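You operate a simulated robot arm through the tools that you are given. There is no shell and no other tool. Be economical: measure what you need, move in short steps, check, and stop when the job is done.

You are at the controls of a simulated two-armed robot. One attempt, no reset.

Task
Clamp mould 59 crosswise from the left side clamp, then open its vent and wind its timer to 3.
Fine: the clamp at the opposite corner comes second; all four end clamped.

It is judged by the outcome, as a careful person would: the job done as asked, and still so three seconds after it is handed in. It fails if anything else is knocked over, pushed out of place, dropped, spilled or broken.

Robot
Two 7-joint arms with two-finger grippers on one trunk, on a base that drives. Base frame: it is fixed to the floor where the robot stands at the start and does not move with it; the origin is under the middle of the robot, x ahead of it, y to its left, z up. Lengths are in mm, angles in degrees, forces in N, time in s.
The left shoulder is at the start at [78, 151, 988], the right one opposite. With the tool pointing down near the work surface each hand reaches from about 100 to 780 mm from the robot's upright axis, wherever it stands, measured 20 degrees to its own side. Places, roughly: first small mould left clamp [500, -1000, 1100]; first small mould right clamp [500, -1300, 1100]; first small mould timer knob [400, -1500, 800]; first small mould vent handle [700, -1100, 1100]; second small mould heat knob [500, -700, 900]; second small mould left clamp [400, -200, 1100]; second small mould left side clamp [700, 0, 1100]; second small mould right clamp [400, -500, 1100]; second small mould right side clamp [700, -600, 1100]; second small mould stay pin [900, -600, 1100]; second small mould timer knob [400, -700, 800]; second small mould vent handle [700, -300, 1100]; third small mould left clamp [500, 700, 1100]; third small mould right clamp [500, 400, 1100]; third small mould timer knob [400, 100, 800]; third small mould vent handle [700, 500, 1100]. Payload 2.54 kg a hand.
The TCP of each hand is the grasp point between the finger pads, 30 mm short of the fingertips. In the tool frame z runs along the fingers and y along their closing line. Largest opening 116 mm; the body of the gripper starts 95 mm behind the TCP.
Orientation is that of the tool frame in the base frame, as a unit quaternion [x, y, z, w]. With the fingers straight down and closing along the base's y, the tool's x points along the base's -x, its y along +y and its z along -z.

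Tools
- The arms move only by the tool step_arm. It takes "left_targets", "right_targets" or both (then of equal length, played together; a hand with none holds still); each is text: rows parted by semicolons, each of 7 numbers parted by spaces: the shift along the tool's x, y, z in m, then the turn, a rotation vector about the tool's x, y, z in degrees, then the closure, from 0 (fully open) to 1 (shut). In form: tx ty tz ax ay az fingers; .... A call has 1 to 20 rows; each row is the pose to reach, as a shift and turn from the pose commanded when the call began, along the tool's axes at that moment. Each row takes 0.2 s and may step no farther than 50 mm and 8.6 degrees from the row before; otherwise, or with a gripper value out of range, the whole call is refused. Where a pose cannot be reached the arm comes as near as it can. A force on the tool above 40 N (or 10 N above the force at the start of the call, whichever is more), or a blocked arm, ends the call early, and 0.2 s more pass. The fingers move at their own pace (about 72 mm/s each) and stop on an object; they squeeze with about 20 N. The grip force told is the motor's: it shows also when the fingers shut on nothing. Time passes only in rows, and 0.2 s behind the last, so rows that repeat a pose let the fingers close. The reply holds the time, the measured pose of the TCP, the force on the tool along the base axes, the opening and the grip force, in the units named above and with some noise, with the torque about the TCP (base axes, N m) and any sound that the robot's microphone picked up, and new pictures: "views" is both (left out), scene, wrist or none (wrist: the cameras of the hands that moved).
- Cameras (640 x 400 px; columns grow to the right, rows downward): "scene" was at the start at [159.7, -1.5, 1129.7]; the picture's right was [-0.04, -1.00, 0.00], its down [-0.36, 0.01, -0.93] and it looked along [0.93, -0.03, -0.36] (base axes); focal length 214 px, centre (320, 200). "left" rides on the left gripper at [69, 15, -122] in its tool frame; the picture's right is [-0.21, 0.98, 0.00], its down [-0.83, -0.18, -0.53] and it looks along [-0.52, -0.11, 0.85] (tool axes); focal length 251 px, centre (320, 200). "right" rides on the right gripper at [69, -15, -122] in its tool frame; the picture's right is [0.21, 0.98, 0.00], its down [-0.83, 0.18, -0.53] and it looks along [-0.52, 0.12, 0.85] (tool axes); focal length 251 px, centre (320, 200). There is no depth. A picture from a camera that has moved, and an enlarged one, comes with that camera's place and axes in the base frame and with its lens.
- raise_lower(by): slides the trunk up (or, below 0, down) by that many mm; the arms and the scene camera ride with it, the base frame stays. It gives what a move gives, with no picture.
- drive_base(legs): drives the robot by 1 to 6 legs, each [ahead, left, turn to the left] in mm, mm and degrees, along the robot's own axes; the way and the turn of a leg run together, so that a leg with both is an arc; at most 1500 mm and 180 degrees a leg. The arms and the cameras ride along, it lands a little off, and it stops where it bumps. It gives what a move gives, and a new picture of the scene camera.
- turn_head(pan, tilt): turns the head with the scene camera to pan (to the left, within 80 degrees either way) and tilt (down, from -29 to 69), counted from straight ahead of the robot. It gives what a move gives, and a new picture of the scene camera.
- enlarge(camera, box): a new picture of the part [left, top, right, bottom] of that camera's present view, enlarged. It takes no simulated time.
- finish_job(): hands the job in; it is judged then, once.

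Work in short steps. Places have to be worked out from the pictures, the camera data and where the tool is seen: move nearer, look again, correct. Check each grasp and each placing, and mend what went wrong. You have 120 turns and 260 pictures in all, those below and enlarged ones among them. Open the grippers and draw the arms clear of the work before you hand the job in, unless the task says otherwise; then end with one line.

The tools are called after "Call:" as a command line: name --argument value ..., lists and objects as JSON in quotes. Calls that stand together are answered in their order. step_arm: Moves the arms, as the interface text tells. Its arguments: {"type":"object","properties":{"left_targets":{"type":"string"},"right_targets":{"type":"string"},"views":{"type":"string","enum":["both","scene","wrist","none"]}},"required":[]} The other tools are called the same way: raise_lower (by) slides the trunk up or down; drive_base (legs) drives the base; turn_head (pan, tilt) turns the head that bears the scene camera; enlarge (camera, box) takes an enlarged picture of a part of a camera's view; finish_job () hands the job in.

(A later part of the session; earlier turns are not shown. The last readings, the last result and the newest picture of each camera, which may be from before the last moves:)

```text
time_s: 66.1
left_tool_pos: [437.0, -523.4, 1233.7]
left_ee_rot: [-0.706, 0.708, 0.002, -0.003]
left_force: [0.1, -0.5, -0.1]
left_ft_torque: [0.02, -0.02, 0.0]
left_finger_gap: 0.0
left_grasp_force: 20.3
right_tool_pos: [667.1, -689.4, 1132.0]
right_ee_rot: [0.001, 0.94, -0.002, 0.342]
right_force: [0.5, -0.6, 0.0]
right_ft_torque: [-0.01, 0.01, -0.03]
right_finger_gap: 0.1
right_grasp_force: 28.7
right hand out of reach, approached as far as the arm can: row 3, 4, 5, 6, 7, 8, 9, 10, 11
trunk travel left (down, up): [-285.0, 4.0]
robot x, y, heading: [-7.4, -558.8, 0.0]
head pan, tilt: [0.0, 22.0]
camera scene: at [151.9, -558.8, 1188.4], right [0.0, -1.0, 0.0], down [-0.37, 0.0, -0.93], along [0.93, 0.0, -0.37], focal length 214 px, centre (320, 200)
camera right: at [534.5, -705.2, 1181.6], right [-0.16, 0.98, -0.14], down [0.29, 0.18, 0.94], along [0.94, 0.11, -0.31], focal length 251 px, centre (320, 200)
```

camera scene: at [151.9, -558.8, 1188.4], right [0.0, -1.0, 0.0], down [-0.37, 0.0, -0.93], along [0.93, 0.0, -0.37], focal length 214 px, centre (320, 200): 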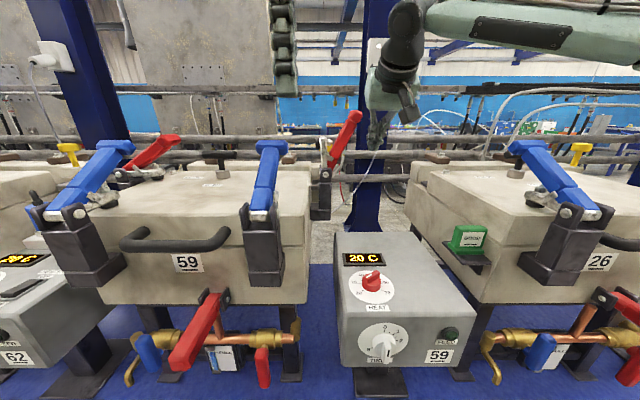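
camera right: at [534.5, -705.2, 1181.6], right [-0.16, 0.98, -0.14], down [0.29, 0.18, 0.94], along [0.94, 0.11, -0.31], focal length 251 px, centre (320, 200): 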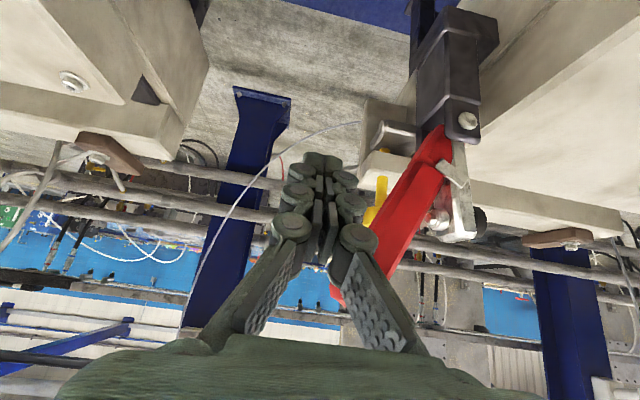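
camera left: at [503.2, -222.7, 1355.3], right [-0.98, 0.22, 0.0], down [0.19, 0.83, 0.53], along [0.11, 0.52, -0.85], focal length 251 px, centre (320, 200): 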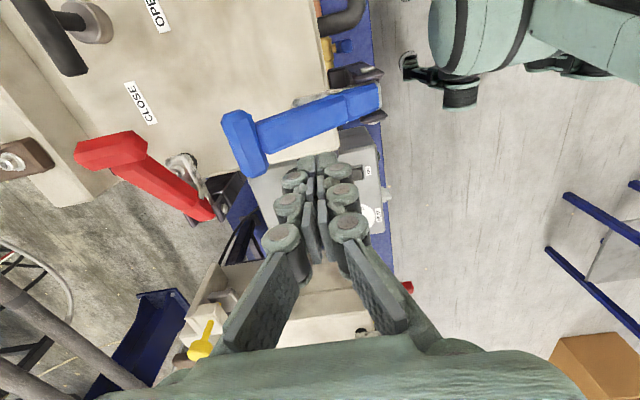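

The right arm ran out of reach and sagged to z 1132 without contact. I back the fist off and up, then bring the base a bit closer.

Call:
step_arm --right_targets "0 -0.03 0 0 0 0 1; 0 -0.05 0 0 0 0 1; -0.02 -0.05 -0.024 0 0 0 1; -0.032 -0.05 -0.038 0 0 0 1" --views "none"

Call:
drive_base --legs '[[45, 0, 0]]'

```text
time_s: 67.1
left_tool_pos: [435.6, -523.2, 1232.9]
left_ee_rot: [0.707, -0.707, -0.003, 0.003]
left_force: [0.3, 0.2, -0.7]
left_ft_torque: [0.02, -0.02, -0.02]
left_finger_gap: 0.1
left_grasp_force: 20.1
right_tool_pos: [666.5, -740.5, 1183.3]
right_ee_rot: [0.002, 0.94, -0.001, 0.341]
right_force: [-0.2, 0.4, -0.1]
right_ft_torque: [0.03, 0.0, -0.04]
right_finger_gap: 0.0
right_grasp_force: 28.6
trunk travel left (down, up): [-285.0, 4.0]
robot x, y, heading: [-9.7, -560.9, -0.2]
head pan, tilt: [0.0, 22.0]
```

```text
time_s: 68.0
left_tool_pos: [483.0, -523.6, 1232.8]
left_ee_rot: [-0.706, 0.708, 0.003, -0.005]
left_force: [1.5, 0.3, -0.7]
left_ft_torque: [-0.02, 0.07, 0.0]
left_finger_gap: 0.0
left_grasp_force: 20.0
right_tool_pos: [712.7, -740.9, 1182.3]
right_ee_rot: [0.002, 0.94, -0.001, 0.34]
right_force: [-0.2, 0.9, -0.1]
right_ft_torque: [0.01, -0.01, -0.02]
right_finger_gap: 0.0
right_grasp_force: 28.8
trunk travel left (down, up): [-285.0, 4.0]
robot x, y, heading: [35.6, -558.9, -0.3]
head pan, tilt: [0.0, 22.0]
camera scene: at [198.1, -559.3, 1188.2], right [0.0, -1.0, 0.0], down [-0.38, 0.0, -0.93], along [0.93, 0.0, -0.38], focal length 214 px, centre (320, 200)
```

scene: 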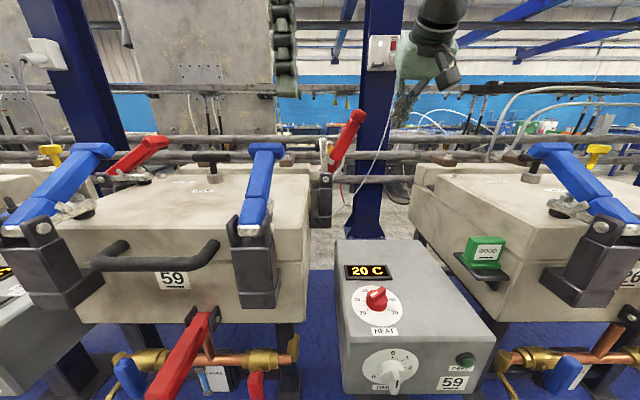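

Closer now: fist at (713, -741, 1182). Push inward again, slightly lower.

Call:
step_arm --right_targets "0.01 0.03 0.01 0 0 0 1; 0.01 0.05 0.01 0 0 0 1; 0.01 0.065 0.01 0 0 0 1; 0.01 0.08 0.01 0 0 0 1; 0.01 0.095 0.01 0 0 0 1; 0.01 0.11 0.01 0 0 0 1; 0.01 0.125 0.01 0 0 0 1; 0.01 0.14 0.01 0 0 0 1" --views "both"

```text
time_s: 69.8
left_tool_pos: [482.6, -523.4, 1231.9]
left_ee_rot: [-0.707, 0.707, 0.003, -0.005]
left_force: [1.1, -0.4, 0.6]
left_ft_torque: [0.02, 0.05, 0.03]
left_finger_gap: 0.0
left_grasp_force: 20.6
right_tool_pos: [696.1, -686.2, 1150.9]
right_ee_rot: [0.002, 0.94, 0.0, 0.341]
right_force: [-0.1, 0.8, 1.1]
right_ft_torque: [0.01, -0.03, 0.01]
right_finger_gap: 0.0
right_grasp_force: 29.3
right hand out of reach, approached as far as the arm can: row 2, 3, 4, 5, 6, 7, 8
trunk travel left (down, up): [-285.0, 4.0]
robot x, y, heading: [36.6, -557.5, -0.3]
head pan, tilt: [0.0, 22.0]
camera scene: at [197.1, -559.3, 1188.4], right [0.0, -1.0, 0.0], down [-0.37, 0.0, -0.93], along [0.93, 0.0, -0.37], focal length 214 px, centre (320, 200)
camera right: at [563.8, -702.2, 1199.7], right [-0.16, 0.98, -0.14], down [0.29, 0.18, 0.94], along [0.94, 0.11, -0.31], focal length 251 px, centre (320, 200)
```

scene: 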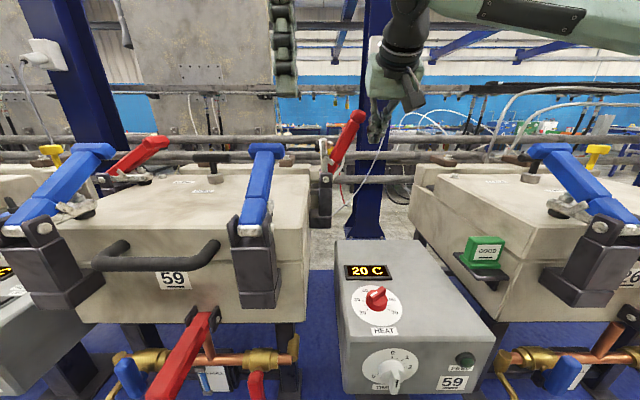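
right: 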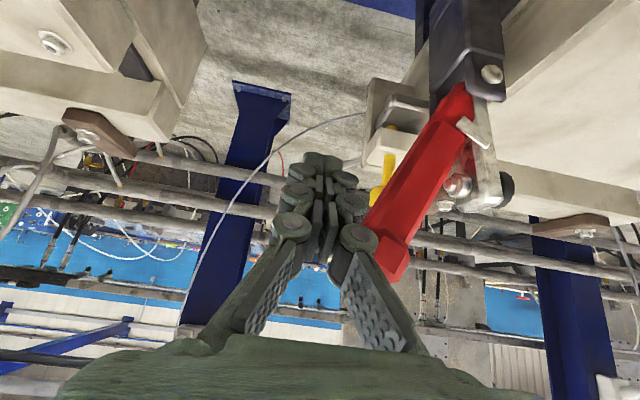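

It is a joint limit sideways, not distance. The base can supply the sideways push: raise the fist slightly, then drive left in small amounts.

Call:
step_arm --right_targets "0 -0.02 0 0 0 0 1; -0.013 -0.02 -0.015 0 0 0 1" --views "none"

Call:
drive_base --legs '[[0, 90, 0]]'

Call:
enlarge --camera "right" --box '[0, 0, 639, 399]'

```text
time_s: 70.4
left_tool_pos: [482.0, -523.0, 1232.1]
left_ee_rot: [-0.707, 0.707, 0.003, -0.003]
left_force: [0.2, 0.1, -0.8]
left_ft_torque: [-0.05, 0.02, -0.02]
left_finger_gap: 0.1
left_grasp_force: 20.2
right_tool_pos: [695.8, -705.2, 1170.9]
right_ee_rot: [0.001, 0.94, -0.002, 0.34]
right_force: [-0.4, 0.3, 0.4]
right_ft_torque: [-0.02, 0.02, 0.0]
right_finger_gap: 0.3
right_grasp_force: 28.8
trunk travel left (down, up): [-285.0, 4.0]
robot x, y, heading: [38.7, -557.5, -0.4]
head pan, tilt: [0.0, 22.0]
```

```text
time_s: 72.0
left_tool_pos: [482.4, -434.8, 1232.6]
left_ee_rot: [-0.706, 0.708, 0.002, -0.004]
left_force: [-0.2, -0.4, 0.2]
left_ft_torque: [-0.01, 0.02, 0.0]
left_finger_gap: 0.1
left_grasp_force: 20.6
right_tool_pos: [697.5, -616.8, 1170.2]
right_ee_rot: [0.001, 0.94, -0.002, 0.341]
right_force: [0.3, -1.6, 0.7]
right_ft_torque: [0.0, -0.01, 0.03]
right_finger_gap: 0.0
right_grasp_force: 29.0
trunk travel left (down, up): [-285.0, 4.0]
robot x, y, heading: [41.4, -471.2, -0.4]
head pan, tilt: [0.0, 22.0]
camera scene: at [197.3, -469.8, 1188.4], right [0.0, -1.0, 0.0], down [-0.37, 0.0, -0.93], along [0.93, 0.0, -0.37], focal length 214 px, centre (320, 200)
```

scene: 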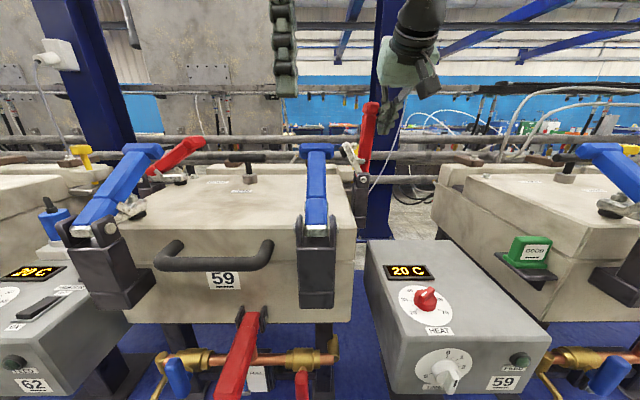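

```text
1.00 times, centred on (320, 200) of right (not enlarged: the box is as wide or as high as the picture)
camera zoom: at [564.9, -632.3, 1219.1], right [-0.16, 0.98, -0.14], down [0.29, 0.18, 0.94], along [0.94, 0.11, -0.32], focal length 252 px, centre (320, 200)
```

zoom: 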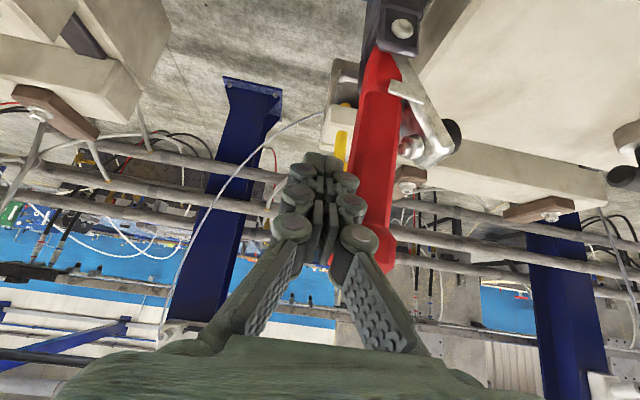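

The handle is near upright. Drive left 110 mm more.

Call:
drive_base --legs '[[0, 110, 0]]'

Call:
enlarge --camera "right" --box '[0, 0, 639, 399]'

Call:
enlarge --camera "scene" --box '[330, 80, 450, 230]'

```text
time_s: 73.7
left_tool_pos: [482.6, -325.2, 1232.6]
left_ee_rot: [-0.707, 0.708, 0.003, -0.003]
left_force: [-0.5, 0.8, -0.4]
left_ft_torque: [-0.04, 0.03, 0.03]
left_finger_gap: 0.2
left_grasp_force: 20.5
right_tool_pos: [697.6, -507.9, 1168.8]
right_ee_rot: [0.002, 0.94, -0.002, 0.341]
right_force: [-0.7, -0.1, -0.5]
right_ft_torque: [-0.01, 0.01, 0.0]
right_finger_gap: 0.0
right_grasp_force: 28.7
trunk travel left (down, up): [-285.0, 4.0]
robot x, y, heading: [36.0, -364.2, -0.4]
head pan, tilt: [0.0, 22.0]
camera scene: at [197.9, -360.3, 1188.4], right [0.0, -1.0, 0.0], down [-0.37, 0.0, -0.93], along [0.93, 0.0, -0.37], focal length 214 px, centre (320, 200)
```

scene: 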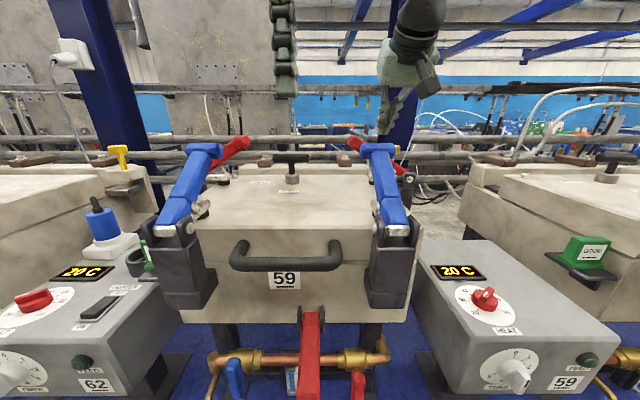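

```text
1.00 times, centred on (320, 200) of right (not enlarged: the box is as wide or as high as the picture)
camera zoom: at [565.5, -522.7, 1219.1], right [-0.16, 0.98, -0.14], down [0.29, 0.18, 0.94], along [0.94, 0.11, -0.32], focal length 252 px, centre (320, 200)
```

zoom: 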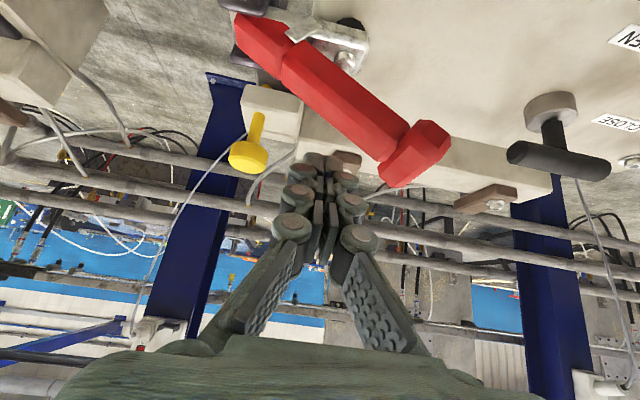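

```text
2.67 times, centred on (390, 155) of scene
camera zoom: at [197.9, -360.3, 1188.4], right [0.0, -1.0, 0.0], down [-0.37, 0.0, -0.93], along [0.93, 0.0, -0.37], focal length 572 px, centre (133, 320)
```

zoom: 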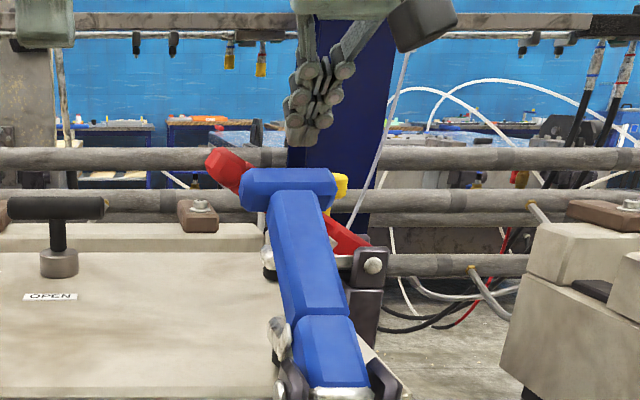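

All four are clamped in order left side → front right → front left → right side. The vent T bar is about (721, -300, 1092), lying toward CLOSE; OPEN is toward me, i.e. 90° counter-clockwise from above. I lift the right hand, then move the base left so the right hand comes over the vent.

Call:
step_arm --right_targets "-0.019 0 -0.023 0 0 0 1; -0.038 0 -0.046 0 0 0 1; -0.014 0 -0.066 0 0 0 1; 0.01 0 -0.086 0 0 0 1" --views "wrist"

Call:
drive_base --legs '[[0, 300, 0]]'

```text
time_s: 74.7
left_tool_pos: [482.6, -325.7, 1233.4]
left_ee_rot: [-0.706, 0.708, 0.003, -0.003]
left_force: [-0.8, 0.2, -1.0]
left_ft_torque: [0.03, -0.04, 0.01]
left_finger_gap: 0.0
left_grasp_force: 19.9
right_tool_pos: [632.6, -507.2, 1230.7]
right_ee_rot: [0.003, 0.94, -0.001, 0.341]
right_force: [-0.7, -0.1, -0.5]
right_ft_torque: [0.0, 0.0, 0.02]
right_finger_gap: 0.4
right_grasp_force: 28.7
right hand out of reach, approached as far as the arm can: row 1, 2
trunk travel left (down, up): [-285.0, 4.0]
robot x, y, heading: [37.2, -358.6, -0.3]
head pan, tilt: [0.0, 22.0]
camera right: at [501.5, -523.2, 1278.5], right [-0.16, 0.98, -0.14], down [0.29, 0.18, 0.94], along [0.94, 0.11, -0.31], focal length 251 px, centre (320, 200)
```

right: 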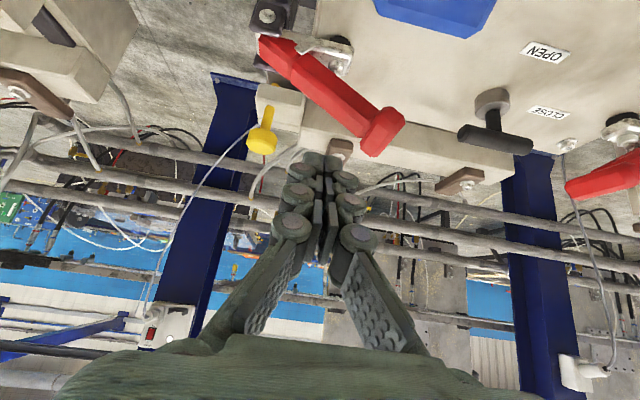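

```text
time_s: 78.2
left_tool_pos: [484.1, -25.7, 1232.7]
left_ee_rot: [-0.705, 0.709, 0.003, -0.003]
left_force: [0.0, -0.8, 0.2]
left_ft_torque: [0.02, 0.02, -0.01]
left_finger_gap: 0.0
left_grasp_force: 20.1
right_tool_pos: [635.7, -208.9, 1230.1]
right_ee_rot: [0.004, 0.94, -0.002, 0.34]
right_force: [0.7, 0.0, 0.1]
right_ft_torque: [0.0, 0.02, 0.01]
right_finger_gap: 0.0
right_grasp_force: 28.8
trunk travel left (down, up): [-285.0, 4.0]
robot x, y, heading: [40.3, -59.7, -0.6]
head pan, tilt: [0.0, 22.0]
camera scene: at [199.8, -60.0, 1188.4], right [-0.01, -1.0, 0.0], down [-0.37, 0.0, -0.93], along [0.93, -0.01, -0.37], focal length 214 px, centre (320, 200)
```

scene: 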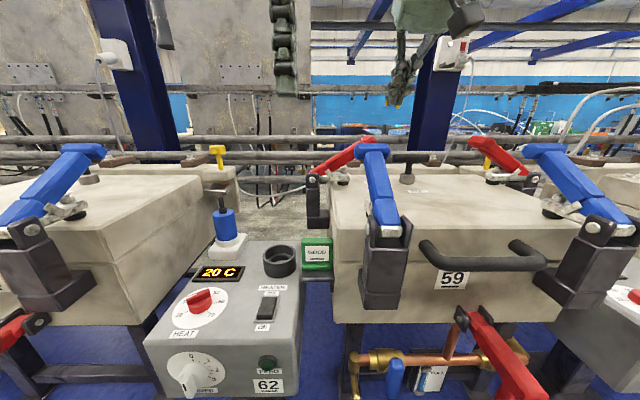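

Now straighten the right hand to point down over (615, -300) and then yaw 90°.

Call:
step_arm --right_targets "0.006 -0.02 0 0 8 0 0.5; 0.012 -0.04 0 0 16 0 0.5; 0.018 -0.06 0 0 24 0 0.5; 0.024 -0.08 0 0 32 0 0.5; 0.028 -0.091 0.003 0 40 0 0.5" --views "none"

Call:
step_arm --right_targets "0 0 0 0 0 8.5 0.5; 0 0 0 0 0 17 0.5; 0 0 0 0 0 25.5 0.5; 0 0 0 0 0 34 0.5; 0 0 0 0 0 42.5 0.5; 0 0 0 0 0 51 0.5; 0 0 0 0 0 59.5 0.5; 0 0 0 0 0 68 0.5; 0 0 0 0 0 76.5 0.5; 0 0 0 0 0 85 0.5; 0 0 0 0 0 90 0.5" --views "both"

```text
time_s: 79.4
left_tool_pos: [485.0, -25.8, 1232.5]
left_ee_rot: [-0.706, 0.709, 0.003, -0.003]
left_force: [0.0, 0.3, -0.3]
left_ft_torque: [0.02, 0.04, -0.03]
left_finger_gap: 0.0
left_grasp_force: 19.6
right_tool_pos: [593.4, -311.2, 1185.3]
right_ee_rot: [0.003, 1.0, 0.0, -0.002]
right_force: [0.3, 0.1, -0.2]
right_ft_torque: [0.02, 0.01, 0.01]
right_finger_gap: 57.9
right_grasp_force: 0.0
right hand out of reach, approached as far as the arm can: row 3, 4, 5
trunk travel left (down, up): [-285.0, 4.0]
robot x, y, heading: [40.9, -60.8, -0.5]
head pan, tilt: [0.0, 22.0]
```

```text
time_s: 81.8
left_tool_pos: [484.6, -25.1, 1232.0]
left_ee_rot: [-0.705, 0.709, 0.003, -0.004]
left_force: [0.5, -0.1, -0.1]
left_ft_torque: [0.0, 0.02, -0.02]
left_finger_gap: 0.0
left_grasp_force: 20.1
right_tool_pos: [592.5, -311.2, 1185.8]
right_ee_rot: [0.711, 0.703, 0.0, -0.001]
right_force: [-1.5, 0.2, -0.8]
right_ft_torque: [0.0, 0.01, 0.01]
right_finger_gap: 58.1
right_grasp_force: 0.1
trunk travel left (down, up): [-285.0, 4.0]
robot x, y, heading: [42.7, -60.8, -0.7]
head pan, tilt: [0.0, 22.0]
camera scene: at [199.8, -60.1, 1188.4], right [-0.01, -1.0, 0.0], down [-0.37, 0.0, -0.93], along [0.93, -0.01, -0.37], focal length 214 px, centre (320, 200)
camera right: at [577.9, -242.9, 1307.6], right [0.98, 0.2, 0.0], down [0.17, -0.83, 0.53], along [0.11, -0.52, -0.85], focal length 251 px, centre (320, 200)
```

scene: 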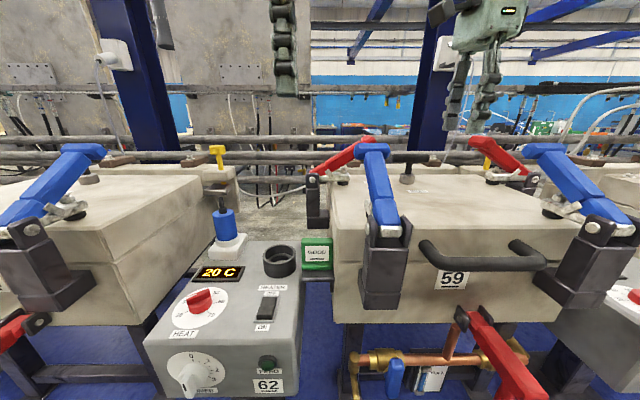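
right: 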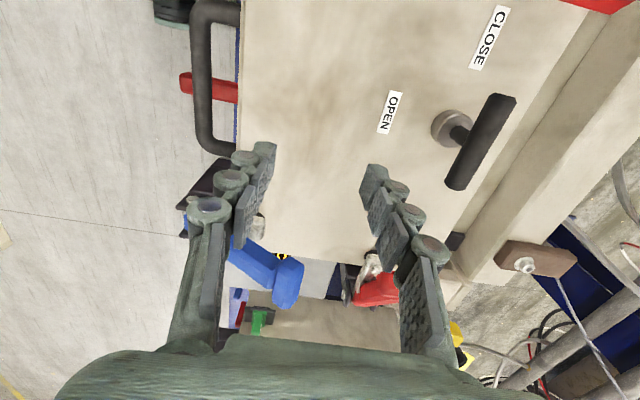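

The vent bar is at about (733, -290, 1090), along y. I move the right hand over it, descending to gain reach.

Call:
step_arm --right_targets "0 0.035 0.015 0 0 0 0.5; 0.01 0.07 0.03 0 0 0 0.5; 0.02 0.105 0.04 0 0 0 0.5; 0.02 0.14 0.045 0 0 0 0.5" --views "both"

```text
time_s: 82.8
left_tool_pos: [483.7, -26.6, 1232.9]
left_ee_rot: [-0.705, 0.709, 0.003, -0.003]
left_force: [0.2, 0.7, 0.8]
left_ft_torque: [-0.02, 0.0, 0.0]
left_finger_gap: 0.0
left_grasp_force: 19.3
right_tool_pos: [657.9, -325.3, 1110.4]
right_ee_rot: [0.71, 0.704, 0.0, 0.0]
right_force: [-0.6, 0.2, -0.6]
right_ft_torque: [-0.01, 0.01, -0.02]
right_finger_gap: 58.3
right_grasp_force: 0.1
right hand out of reach, approached as far as the arm can: row 1, 2, 3, 4
trunk travel left (down, up): [-285.0, 4.0]
robot x, y, heading: [41.1, -61.0, -0.6]
head pan, tilt: [0.0, 22.0]
camera scene: at [200.0, -60.3, 1188.3], right [-0.01, -1.0, 0.0], down [-0.37, 0.0, -0.93], along [0.93, -0.01, -0.37], focal length 214 px, centre (320, 200)
camera right: at [642.6, -256.3, 1232.0], right [0.98, 0.21, 0.0], down [0.17, -0.83, 0.53], along [0.11, -0.52, -0.85], focal length 251 px, centre (320, 200)
```

scene: 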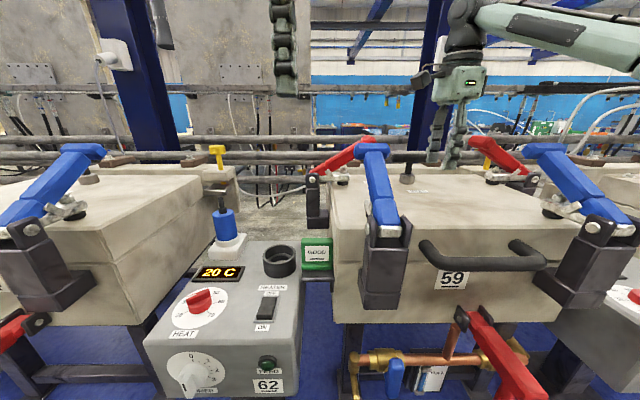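
right: 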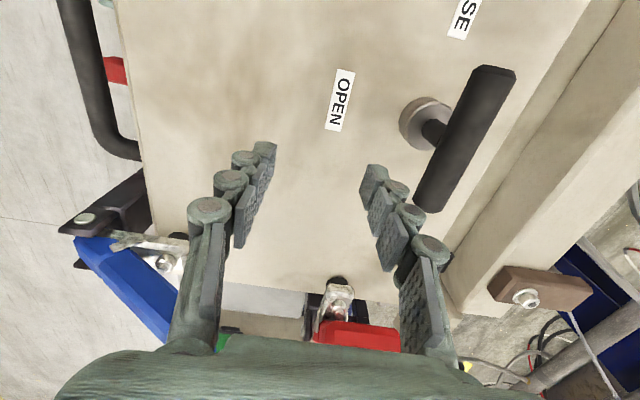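

The arm is about 75 mm short with fingers straight down. I look down to see how much room the base has before the bench.

Call:
turn_head --pan 0 --tilt 69

```text
time_s: 83.9
left_tool_pos: [485.0, -25.4, 1232.3]
left_ee_rot: [-0.705, 0.709, 0.004, -0.003]
left_force: [1.3, -0.2, 0.3]
left_ft_torque: [0.0, 0.01, 0.03]
left_finger_gap: 0.0
left_grasp_force: 19.8
right_tool_pos: [657.7, -324.2, 1110.5]
right_ee_rot: [0.71, 0.704, 0.0, 0.0]
right_force: [-0.9, 0.0, -0.2]
right_ft_torque: [0.02, 0.05, -0.04]
right_finger_gap: 58.0
right_grasp_force: 0.1
trunk travel left (down, up): [-285.0, 4.0]
robot x, y, heading: [39.1, -61.4, -0.4]
head pan, tilt: [0.0, 68.8]
camera scene: at [163.0, -59.8, 1124.1], right [-0.01, -1.0, 0.0], down [-0.93, 0.01, -0.36], along [0.36, 0.0, -0.93], focal length 214 px, centre (320, 200)
```

scene: 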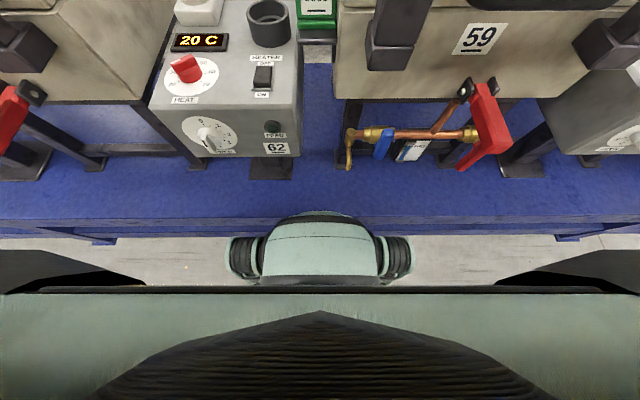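

There's almost no room ahead of the base, so I won't go closer. Instead I'll use a pitched fist to push the bar's right end forward, then the near end sideways. First lift, close, and turn the right hand back to plain yaw.

Call:
step_arm --right_targets "0 -0.02 -0.04 0 0 0 1; 0 -0.05 -0.07 0 0 0 1; 0 -0.05 -0.07 0 0 -8.5 1; 0 -0.05 -0.07 0 0 -17 1; 0 -0.05 -0.07 0 0 -25.5 1; 0 -0.05 -0.07 0 0 -34 1; 0 -0.05 -0.07 0 0 -42.5 1; 0 -0.05 -0.07 0 0 -51 1; 0 -0.05 -0.07 0 0 -59.5 1; 0 -0.05 -0.07 0 0 -68 1; 0 -0.05 -0.07 0 0 -76.5 1; 0 -0.05 -0.07 0 0 -85 1; 0 -0.05 -0.07 0 0 -90 1" --views "none"

Call:
turn_head --pan -15 --tilt 25

```text
time_s: 86.7
left_tool_pos: [484.5, -25.7, 1232.2]
left_ee_rot: [-0.706, 0.708, 0.003, -0.004]
left_force: [0.2, 0.7, 0.3]
left_ft_torque: [0.03, -0.01, 0.02]
left_finger_gap: 0.0
left_grasp_force: 20.3
right_tool_pos: [606.2, -325.2, 1180.1]
right_ee_rot: [0.004, 1.0, 0.0, 0.001]
right_force: [0.1, 0.0, -0.6]
right_ft_torque: [0.02, -0.02, -0.04]
right_finger_gap: 0.0
right_grasp_force: 20.0
right hand out of reach, approached as far as the arm can: row 1
trunk travel left (down, up): [-285.0, 4.0]
robot x, y, heading: [37.8, -62.4, -0.4]
head pan, tilt: [0.0, 68.8]
```

```text
time_s: 87.8
left_tool_pos: [484.0, -26.0, 1232.3]
left_ee_rot: [-0.705, 0.709, 0.004, -0.004]
left_force: [-0.2, -0.5, 0.3]
left_ft_torque: [0.01, 0.02, 0.03]
left_finger_gap: 0.0
left_grasp_force: 19.9
right_tool_pos: [605.8, -325.6, 1179.0]
right_ee_rot: [0.004, 1.0, 0.0, 0.0]
right_force: [-0.6, -0.2, -0.6]
right_ft_torque: [-0.01, 0.01, 0.03]
right_finger_gap: 0.1
right_grasp_force: 19.9
trunk travel left (down, up): [-285.0, 4.0]
robot x, y, heading: [43.3, -62.4, -0.7]
head pan, tilt: [-15.0, 25.0]
camera scene: at [195.8, -83.9, 1183.4], right [-0.27, -0.96, 0.0], down [-0.41, 0.11, -0.91], along [0.87, -0.24, -0.42], focal length 214 px, centre (320, 200)
```

scene: 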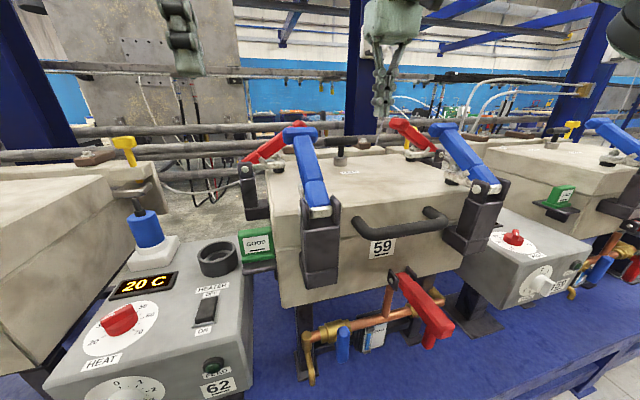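

Now pitch 40° and bring the fist to (685, -330, 1100), just in front of the bar's right end.

Call:
step_arm --right_targets "-0.015 -0.001 0.015 0 -8 0 1; -0.03 -0.002 0.03 0 -16 0 1; -0.045 -0.003 0.045 0 -24 0 1; -0.06 -0.004 0.06 0 -32 0 1; -0.079 -0.005 0.079 0 -40 0 1" --views "both"

```text
time_s: 89.0
left_tool_pos: [485.4, -26.3, 1232.1]
left_ee_rot: [-0.706, 0.709, 0.003, -0.003]
left_force: [-1.1, -0.1, -0.4]
left_ft_torque: [0.02, -0.01, 0.0]
left_finger_gap: 0.0
left_grasp_force: 20.1
right_tool_pos: [685.7, -329.8, 1100.9]
right_ee_rot: [0.003, 0.94, -0.001, 0.342]
right_force: [0.1, -0.6, 0.8]
right_ft_torque: [0.02, 0.02, 0.0]
right_finger_gap: 0.0
right_grasp_force: 20.1
trunk travel left (down, up): [-285.0, 4.0]
robot x, y, heading: [38.6, -60.1, -0.5]
head pan, tilt: [-15.0, 25.0]
camera scene: at [196.0, -84.1, 1183.5], right [-0.27, -0.96, 0.0], down [-0.41, 0.11, -0.91], along [0.87, -0.24, -0.42], focal length 214 px, centre (320, 200)
camera right: at [553.6, -345.4, 1149.4], right [-0.16, 0.98, -0.14], down [0.29, 0.18, 0.94], along [0.94, 0.11, -0.31], focal length 251 px, centre (320, 200)
```

scene: 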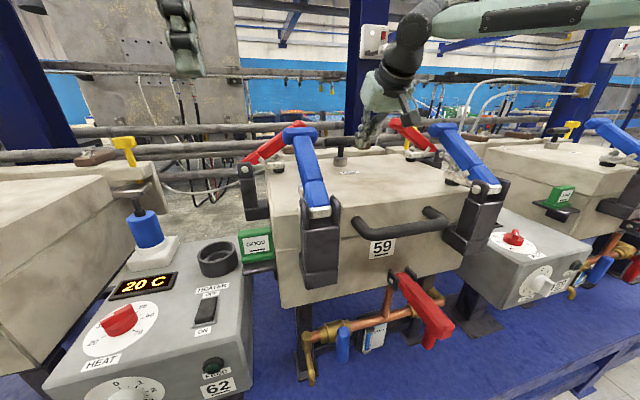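
right: 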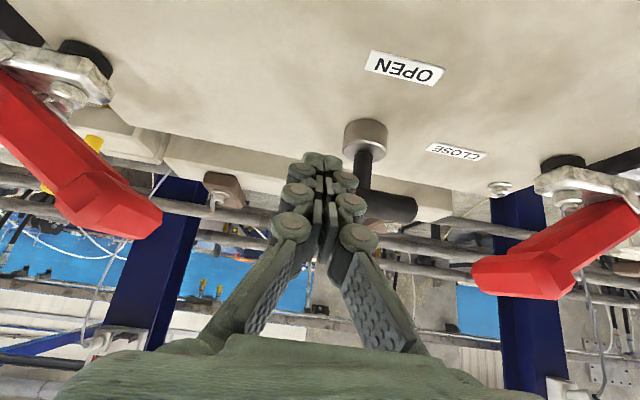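

Fist is right in front of the bar's right half. Push forward gently.

Call:
step_arm --right_targets "-0.0077 0 0.0064 0 0 0 1; -0.0153 0 0.0129 0 0 0 1; -0.023 0 0.0193 0 0 0 1; -0.0306 0 0.0257 0 0 0 1; -0.0383 0 0.0321 0 0 0 1" --views "wrist"

```text
time_s: 90.2
left_tool_pos: [485.1, -26.4, 1232.7]
left_ee_rot: [-0.705, 0.709, 0.003, -0.004]
left_force: [0.1, -0.6, 0.1]
left_ft_torque: [0.01, -0.02, 0.02]
left_finger_gap: 0.0
left_grasp_force: 20.1
right_tool_pos: [735.3, -330.7, 1100.1]
right_ee_rot: [0.003, 0.94, -0.001, 0.341]
right_force: [-0.2, 0.1, 0.1]
right_ft_torque: [-0.05, 0.03, -0.03]
right_finger_gap: 0.0
right_grasp_force: 20.2
trunk travel left (down, up): [-285.0, 4.0]
robot x, y, heading: [39.0, -64.0, -0.4]
head pan, tilt: [-15.0, 25.0]
camera right: at [604.0, -345.9, 1149.4], right [-0.16, 0.98, -0.14], down [0.29, 0.18, 0.94], along [0.94, 0.11, -0.32], focal length 251 px, centre (320, 200)
```

right: 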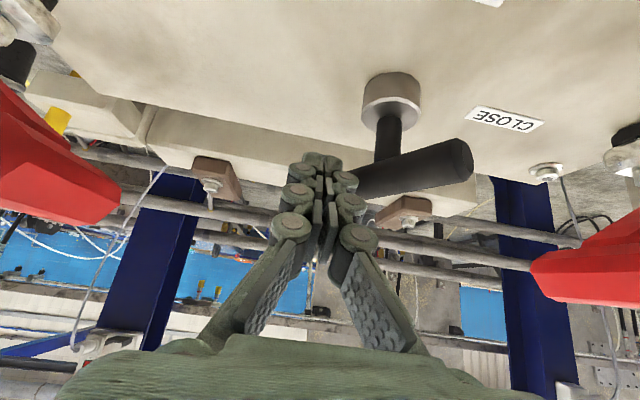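

The bar is turning the right way (left end toward me). Continue a bit forward and inward.

Call:
step_arm --right_targets "-0.0077 0.003 0.0064 0 0 0 1; -0.0153 0.007 0.0129 0 0 0 1; -0.021 0.012 0.0175 0 0 0 1; -0.024 0.02 0.02 0 0 0 1; -0.024 0.03 0.02 0 0 0 1" --views "wrist"

```text
time_s: 91.4
left_tool_pos: [482.5, -32.0, 1234.4]
left_ee_rot: [-0.704, 0.71, 0.003, -0.002]
left_force: [0.0, 0.6, -0.6]
left_ft_torque: [0.02, 0.04, 0.0]
left_finger_gap: 0.0
left_grasp_force: 20.0
right_tool_pos: [765.4, -314.4, 1100.1]
right_ee_rot: [0.011, 0.94, -0.005, 0.341]
right_force: [-9.7, -38.8, 4.8]
right_ft_torque: [-0.43, 0.05, -0.2]
right_finger_gap: 0.0
right_grasp_force: 20.2
trunk travel left (down, up): [-285.0, 4.0]
robot x, y, heading: [38.9, -60.9, -0.8]
head pan, tilt: [-15.0, 25.0]
camera right: at [633.6, -328.2, 1149.4], right [-0.14, 0.98, -0.14], down [0.3, 0.18, 0.94], along [0.94, 0.09, -0.31], focal length 251 px, centre (320, 200)
```

right: 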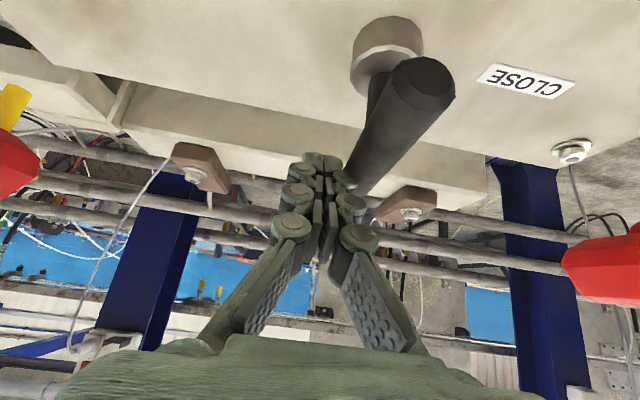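

The bar now runs about front-to-back, and there's firm resistance, likely the stop at OPEN. I release and back away to look.

Call:
step_arm --right_targets "0 -0.03 0 0 0 0 1; 0 -0.06 0 0 0 0 1; -0.01 -0.09 -0.03 0 0 0 1; -0.01 -0.09 -0.07 0 0 0 1; 0.01 -0.09 -0.11 0 0 0 1" --views "both"

Call:
enlarge --camera "right" --box '[320, 0, 640, 200]'

Call:
enlarge --camera "scene" --box '[290, 130, 390, 190]'

```text
time_s: 92.6
left_tool_pos: [483.2, -26.0, 1233.0]
left_ee_rot: [-0.705, 0.709, 0.003, -0.003]
left_force: [-0.4, 0.2, -0.2]
left_ft_torque: [0.01, 0.0, 0.0]
left_finger_gap: 0.2
left_grasp_force: 20.5
right_tool_pos: [686.8, -389.6, 1178.3]
right_ee_rot: [0.003, 0.94, -0.002, 0.341]
right_force: [0.0, -0.2, -0.7]
right_ft_torque: [0.0, -0.01, 0.01]
right_finger_gap: 0.0
right_grasp_force: 19.6
trunk travel left (down, up): [-285.0, 4.0]
robot x, y, heading: [39.7, -59.7, -0.5]
head pan, tilt: [-15.0, 25.0]
camera scene: at [194.7, -84.1, 1183.7], right [-0.27, -0.96, 0.0], down [-0.41, 0.11, -0.91], along [0.87, -0.24, -0.42], focal length 214 px, centre (320, 200)
camera right: at [555.2, -405.5, 1228.2], right [-0.16, 0.98, -0.14], down [0.29, 0.18, 0.94], along [0.94, 0.11, -0.31], focal length 251 px, centre (320, 200)
```

scene: 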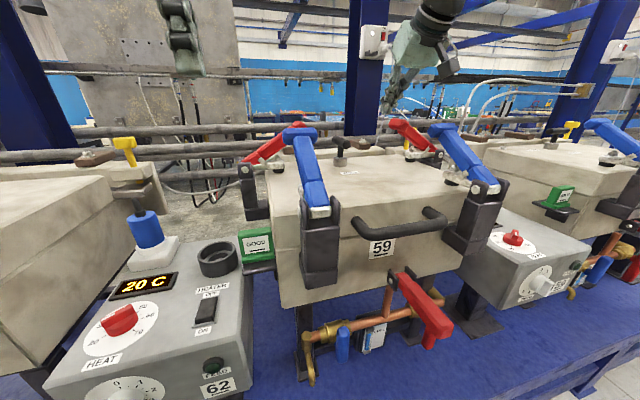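
right: 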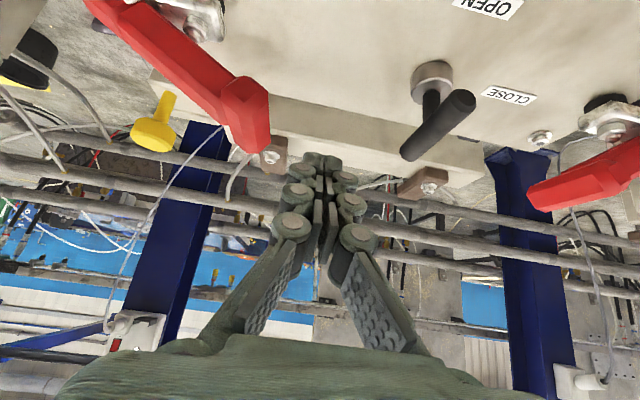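

```text
2.00 times, centred on (480, 100) of right
camera zoom: at [555.2, -405.5, 1228.2], right [-0.16, 0.98, -0.14], down [0.29, 0.18, 0.94], along [0.94, 0.11, -0.31], focal length 503 px, centre (0, 400)
```

zoom: 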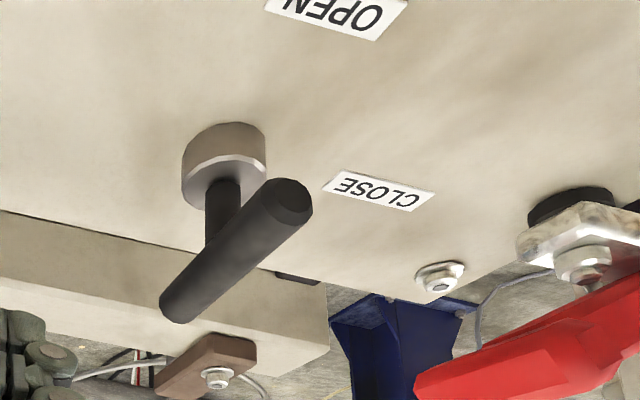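

```text
6.40 times, centred on (340, 160) of scene
camera zoom: at [194.7, -84.1, 1183.7], right [-0.27, -0.96, 0.0], down [-0.41, 0.11, -0.91], along [0.87, -0.24, -0.42], focal length 1373 px, centre (192, 456)
```

zoom: 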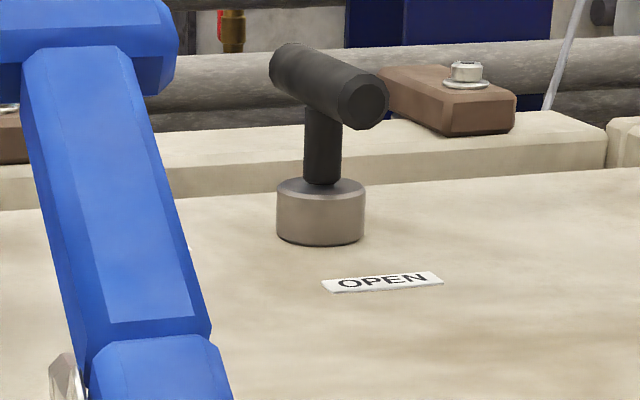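

The bar now points exactly front-to-back (ends at (688,-295) and (767,-294)): vent is open. Now the timer. I centre the right hand between the handles, then drive back out and over to the panel.

Call:
step_arm --right_targets "0 0.04 0 0 0 0 1; 0.02 0.07 -0.04 0 0 0 1; 0.05 0.08 -0.07 0 0 0 1; 0.08 0.08 -0.1 0 0 0 1; 0.11 0.08 -0.13 0 0 0 1; 0.14 0.08 -0.16 0 0 0 1" --views "none"

Call:
drive_base --legs '[[-300, 0, 0], [0, -440, 0]]'

Call:
turn_head --pan -15 --tilt 32

```text
refused: row 2 steps farther than a row can; nothing moved
```

```text
time_s: 99.0
left_tool_pos: [178.6, -464.6, 1232.6]
left_ee_rot: [-0.703, 0.711, 0.003, -0.003]
left_force: [-0.1, -0.4, 0.5]
left_ft_torque: [0.03, -0.01, 0.03]
left_finger_gap: 0.0
left_grasp_force: 20.0
right_tool_pos: [381.2, -829.4, 1178.2]
right_ee_rot: [0.006, 0.94, -0.003, 0.34]
right_force: [-0.8, 0.2, 1.0]
right_ft_torque: [0.0, 0.0, 0.02]
right_finger_gap: 0.0
right_grasp_force: 19.9
trunk travel left (down, up): [-285.0, 4.0]
robot x, y, heading: [-267.1, -494.1, -0.7]
head pan, tilt: [-15.0, 25.0]
camera scene: at [-110.4, -521.3, 1183.5], right [-0.27, -0.96, 0.0], down [-0.41, 0.11, -0.91], along [0.87, -0.25, -0.42], focal length 214 px, centre (320, 200)
```

scene: 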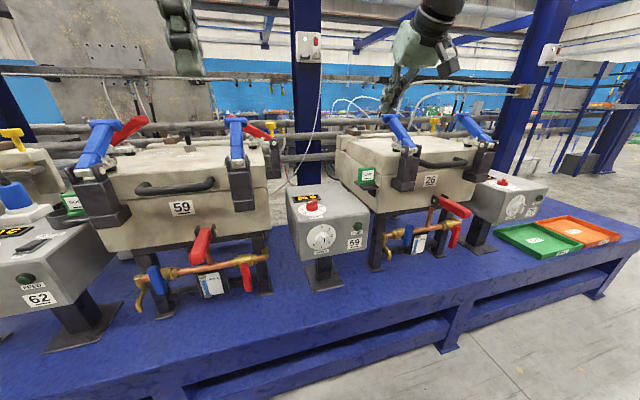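

```text
time_s: 99.7
left_tool_pos: [178.3, -464.7, 1233.5]
left_ee_rot: [-0.704, 0.711, 0.003, -0.004]
left_force: [0.1, -0.4, 0.7]
left_ft_torque: [-0.04, 0.01, 0.0]
left_finger_gap: 0.2
left_grasp_force: 19.8
right_tool_pos: [381.3, -829.7, 1178.3]
right_ee_rot: [0.006, 0.94, -0.003, 0.341]
right_force: [0.6, -0.1, -0.1]
right_ft_torque: [0.02, -0.02, 0.0]
right_finger_gap: 0.1
right_grasp_force: 19.9
trunk travel left (down, up): [-285.0, 4.0]
robot x, y, heading: [-266.2, -497.5, -0.8]
head pan, tilt: [-15.0, 32.0]
camera scene: at [-112.9, -520.5, 1172.5], right [-0.27, -0.96, 0.0], down [-0.51, 0.14, -0.85], along [0.82, -0.23, -0.53], focal length 214 px, centre (320, 200)
```

scene: 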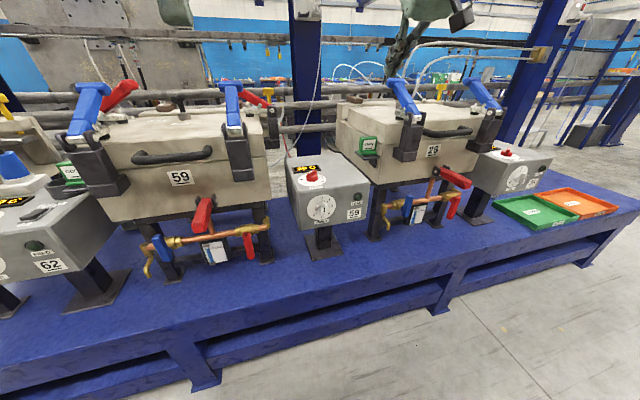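

The arm move was refused but the drive ran; I check that the front right clamp and everything else is unharmed, and view the timer.

Call:
enlarge --camera "scene" --box '[60, 70, 300, 220]'

Call:
enlarge --camera "scene" --box '[280, 150, 380, 240]'

```text
2.67 times, centred on (180, 145) of scene
camera zoom: at [-112.9, -520.5, 1172.5], right [-0.27, -0.96, 0.0], down [-0.51, 0.14, -0.85], along [0.82, -0.23, -0.53], focal length 572 px, centre (693, 347)
```

zoom: 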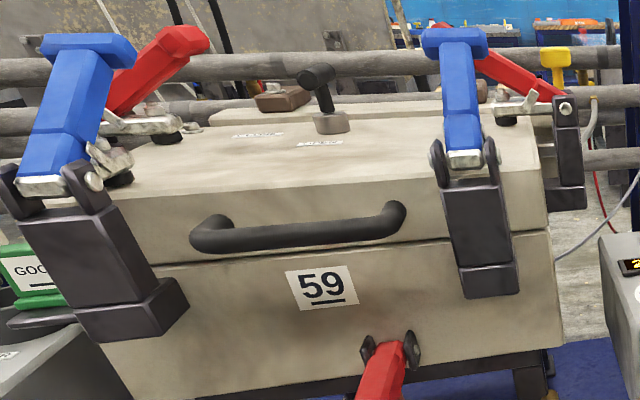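

```text
4.44 times, centred on (330, 195) of scene
camera zoom: at [-112.9, -520.5, 1172.5], right [-0.27, -0.96, 0.0], down [-0.51, 0.14, -0.85], along [0.82, -0.23, -0.53], focal length 953 px, centre (276, 222)
```

zoom: 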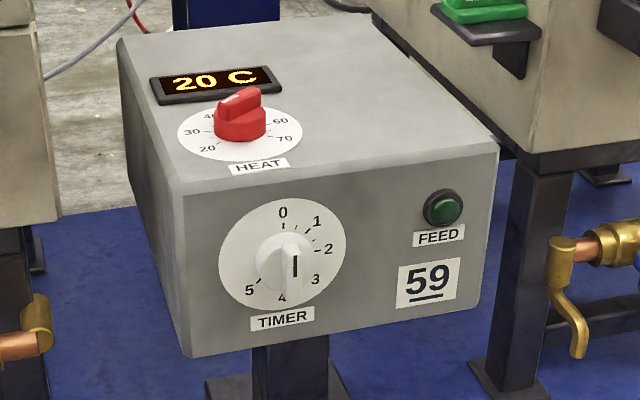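

All four clamps are still closed and the vent open. Timer numbers go clockwise about 45° per unit; knob centre about (390, -666, 818). I pull the right hand back and point its fingers straight ahead.

Call:
step_arm --right_targets "0.0306 0.02 -0.0257 0 -8 0 0; 0.0613 0.04 -0.0514 0 -16 0 0; 0.09 0.06 -0.0771 0 -24 0 0; 0.115 0.09 -0.097 0 -32 0 0; 0.115 0.12 -0.097 0 -40 0 0; 0.115 0.15 -0.097 0 -48 0 0; 0.115 0.16 -0.097 0 -50 0 0" --views "wrist"

```text
time_s: 101.3
left_tool_pos: [178.9, -463.9, 1231.5]
left_ee_rot: [-0.703, 0.711, 0.002, -0.003]
left_force: [-0.4, -0.1, 0.1]
left_ft_torque: [0.0, 0.0, -0.02]
left_finger_gap: 0.0
left_grasp_force: 19.7
right_tool_pos: [247.0, -663.3, 1190.2]
right_ee_rot: [0.004, 0.708, -0.004, 0.706]
right_force: [-0.2, -0.6, -0.6]
right_ft_torque: [0.0, -0.02, -0.01]
right_finger_gap: 115.9
right_grasp_force: 0.1
right hand out of reach, approached as far as the arm can: row 6, 7
trunk travel left (down, up): [-285.0, 4.0]
robot x, y, heading: [-270.7, -498.5, -1.0]
head pan, tilt: [-15.0, 32.0]
camera right: at [123.7, -678.1, 1120.1], right [0.01, 0.98, -0.21], down [-0.53, 0.19, 0.83], along [0.85, 0.1, 0.52], focal length 251 px, centre (320, 200)
```

right: 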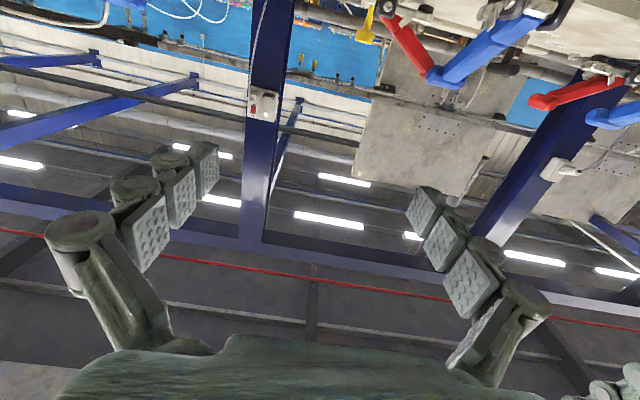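

The wrist camera now sits under the hand, but will still see the target between the fingers. Lower the trunk 220 mm.

Call:
raise_lower --by -220

Call:
turn_head --pan -20 --tilt 20

```text
time_s: 103.6
left_tool_pos: [179.2, -463.5, 1012.8]
left_ee_rot: [-0.704, 0.711, 0.003, -0.003]
left_force: [0.3, 0.0, 0.1]
left_ft_torque: [-0.01, -0.02, -0.02]
left_finger_gap: 0.2
left_grasp_force: 20.3
right_tool_pos: [247.3, -663.2, 968.4]
right_ee_rot: [0.004, 0.708, -0.004, 0.706]
right_force: [0.3, -0.9, -0.6]
right_ft_torque: [0.0, -0.02, 0.0]
right_finger_gap: 116.0
right_grasp_force: 0.0
trunk travel left (down, up): [-65.0, 224.0]
robot x, y, heading: [-266.2, -500.2, -0.9]
head pan, tilt: [-15.0, 32.0]
```

```text
time_s: 104.4
left_tool_pos: [179.7, -465.5, 1011.9]
left_ee_rot: [-0.704, 0.711, 0.003, -0.004]
left_force: [0.3, 0.3, 0.4]
left_ft_torque: [0.0, -0.02, 0.0]
left_finger_gap: 0.1
left_grasp_force: 20.3
right_tool_pos: [246.7, -663.5, 968.1]
right_ee_rot: [0.005, 0.707, -0.005, 0.707]
right_force: [0.1, -0.1, 0.0]
right_ft_torque: [0.03, 0.02, 0.0]
right_finger_gap: 116.2
right_grasp_force: 0.0
trunk travel left (down, up): [-65.0, 224.0]
robot x, y, heading: [-265.5, -498.2, -0.7]
head pan, tilt: [-20.0, 20.0]
camera scene: at [-112.0, -529.2, 971.6], right [-0.35, -0.94, 0.0], down [-0.32, 0.12, -0.94], along [0.88, -0.33, -0.34], focal length 214 px, centre (320, 200)
```

scene: 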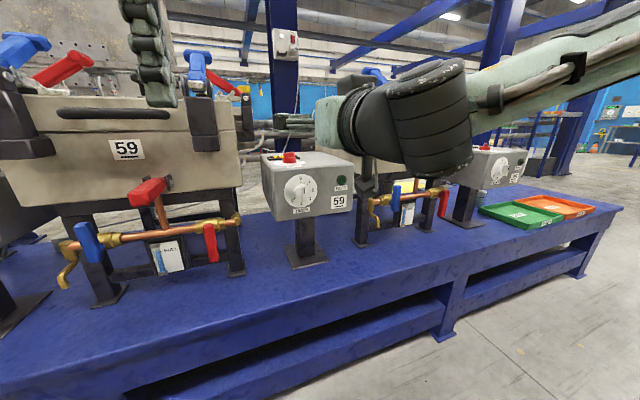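

Call:
enlarge --camera "scene" --box '[255, 145, 365, 225]'

```text
5.00 times, centred on (310, 185) of scene
camera zoom: at [-112.0, -529.2, 971.6], right [-0.35, -0.94, 0.0], down [-0.32, 0.12, -0.94], along [0.88, -0.33, -0.34], focal length 1072 px, centre (370, 275)
```

zoom: 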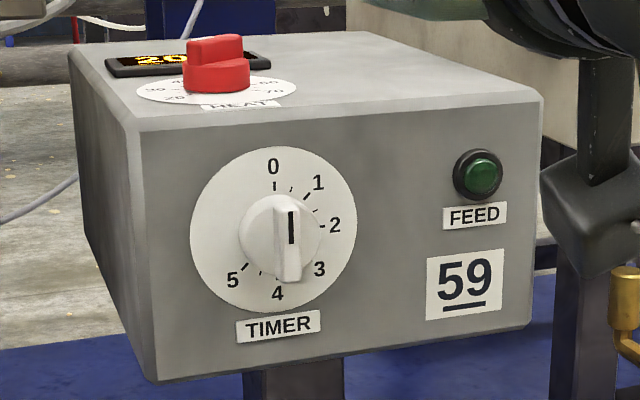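

The pointer mark is at 0, so winding to 3 is 135° clockwise. Dial centre triangulates to (426, -675, 794). I lower the hand to that height and test that the wrist can turn 135° in free air.

Call:
step_arm --right_targets "0.045 -0.004 0 0 0 0 0.5; 0.09 -0.008 0 0 0 0 0.5; 0.135 -0.0115 0 0 0 0 0.5; 0.174 -0.0115 0 0 0 0 0.5" --views "both"

```text
time_s: 105.4
left_tool_pos: [178.2, -464.8, 1012.3]
left_ee_rot: [-0.703, 0.711, 0.004, -0.004]
left_force: [0.7, -0.2, 0.2]
left_ft_torque: [0.0, -0.03, 0.0]
left_finger_gap: 0.0
left_grasp_force: 20.0
right_tool_pos: [287.5, -666.6, 785.5]
right_ee_rot: [0.005, 0.708, -0.005, 0.706]
right_force: [0.9, 0.2, 0.2]
right_ft_torque: [0.02, -0.01, 0.0]
right_finger_gap: 57.8
right_grasp_force: 0.1
right hand out of reach, approached as far as the arm can: row 1, 2, 3, 4
trunk travel left (down, up): [-65.0, 224.0]
robot x, y, heading: [-262.1, -493.7, -0.7]
head pan, tilt: [-20.0, 20.0]
camera scene: at [-111.8, -529.3, 971.6], right [-0.35, -0.94, 0.0], down [-0.32, 0.12, -0.94], along [0.88, -0.33, -0.34], focal length 214 px, centre (320, 200)
camera right: at [165.4, -680.6, 716.4], right [0.01, 0.98, -0.21], down [-0.53, 0.19, 0.83], along [0.85, 0.1, 0.52], focal length 251 px, centre (320, 200)
```

scene: 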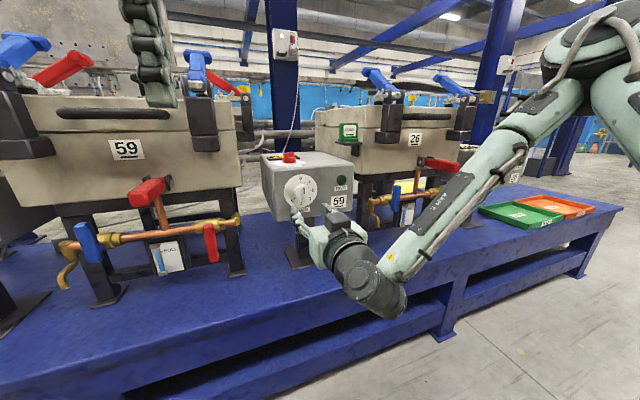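
right: 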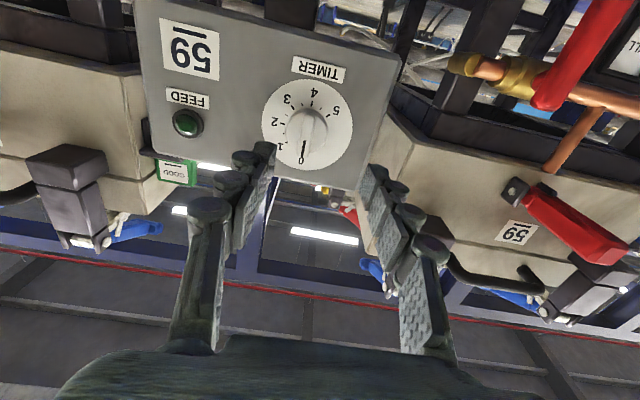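

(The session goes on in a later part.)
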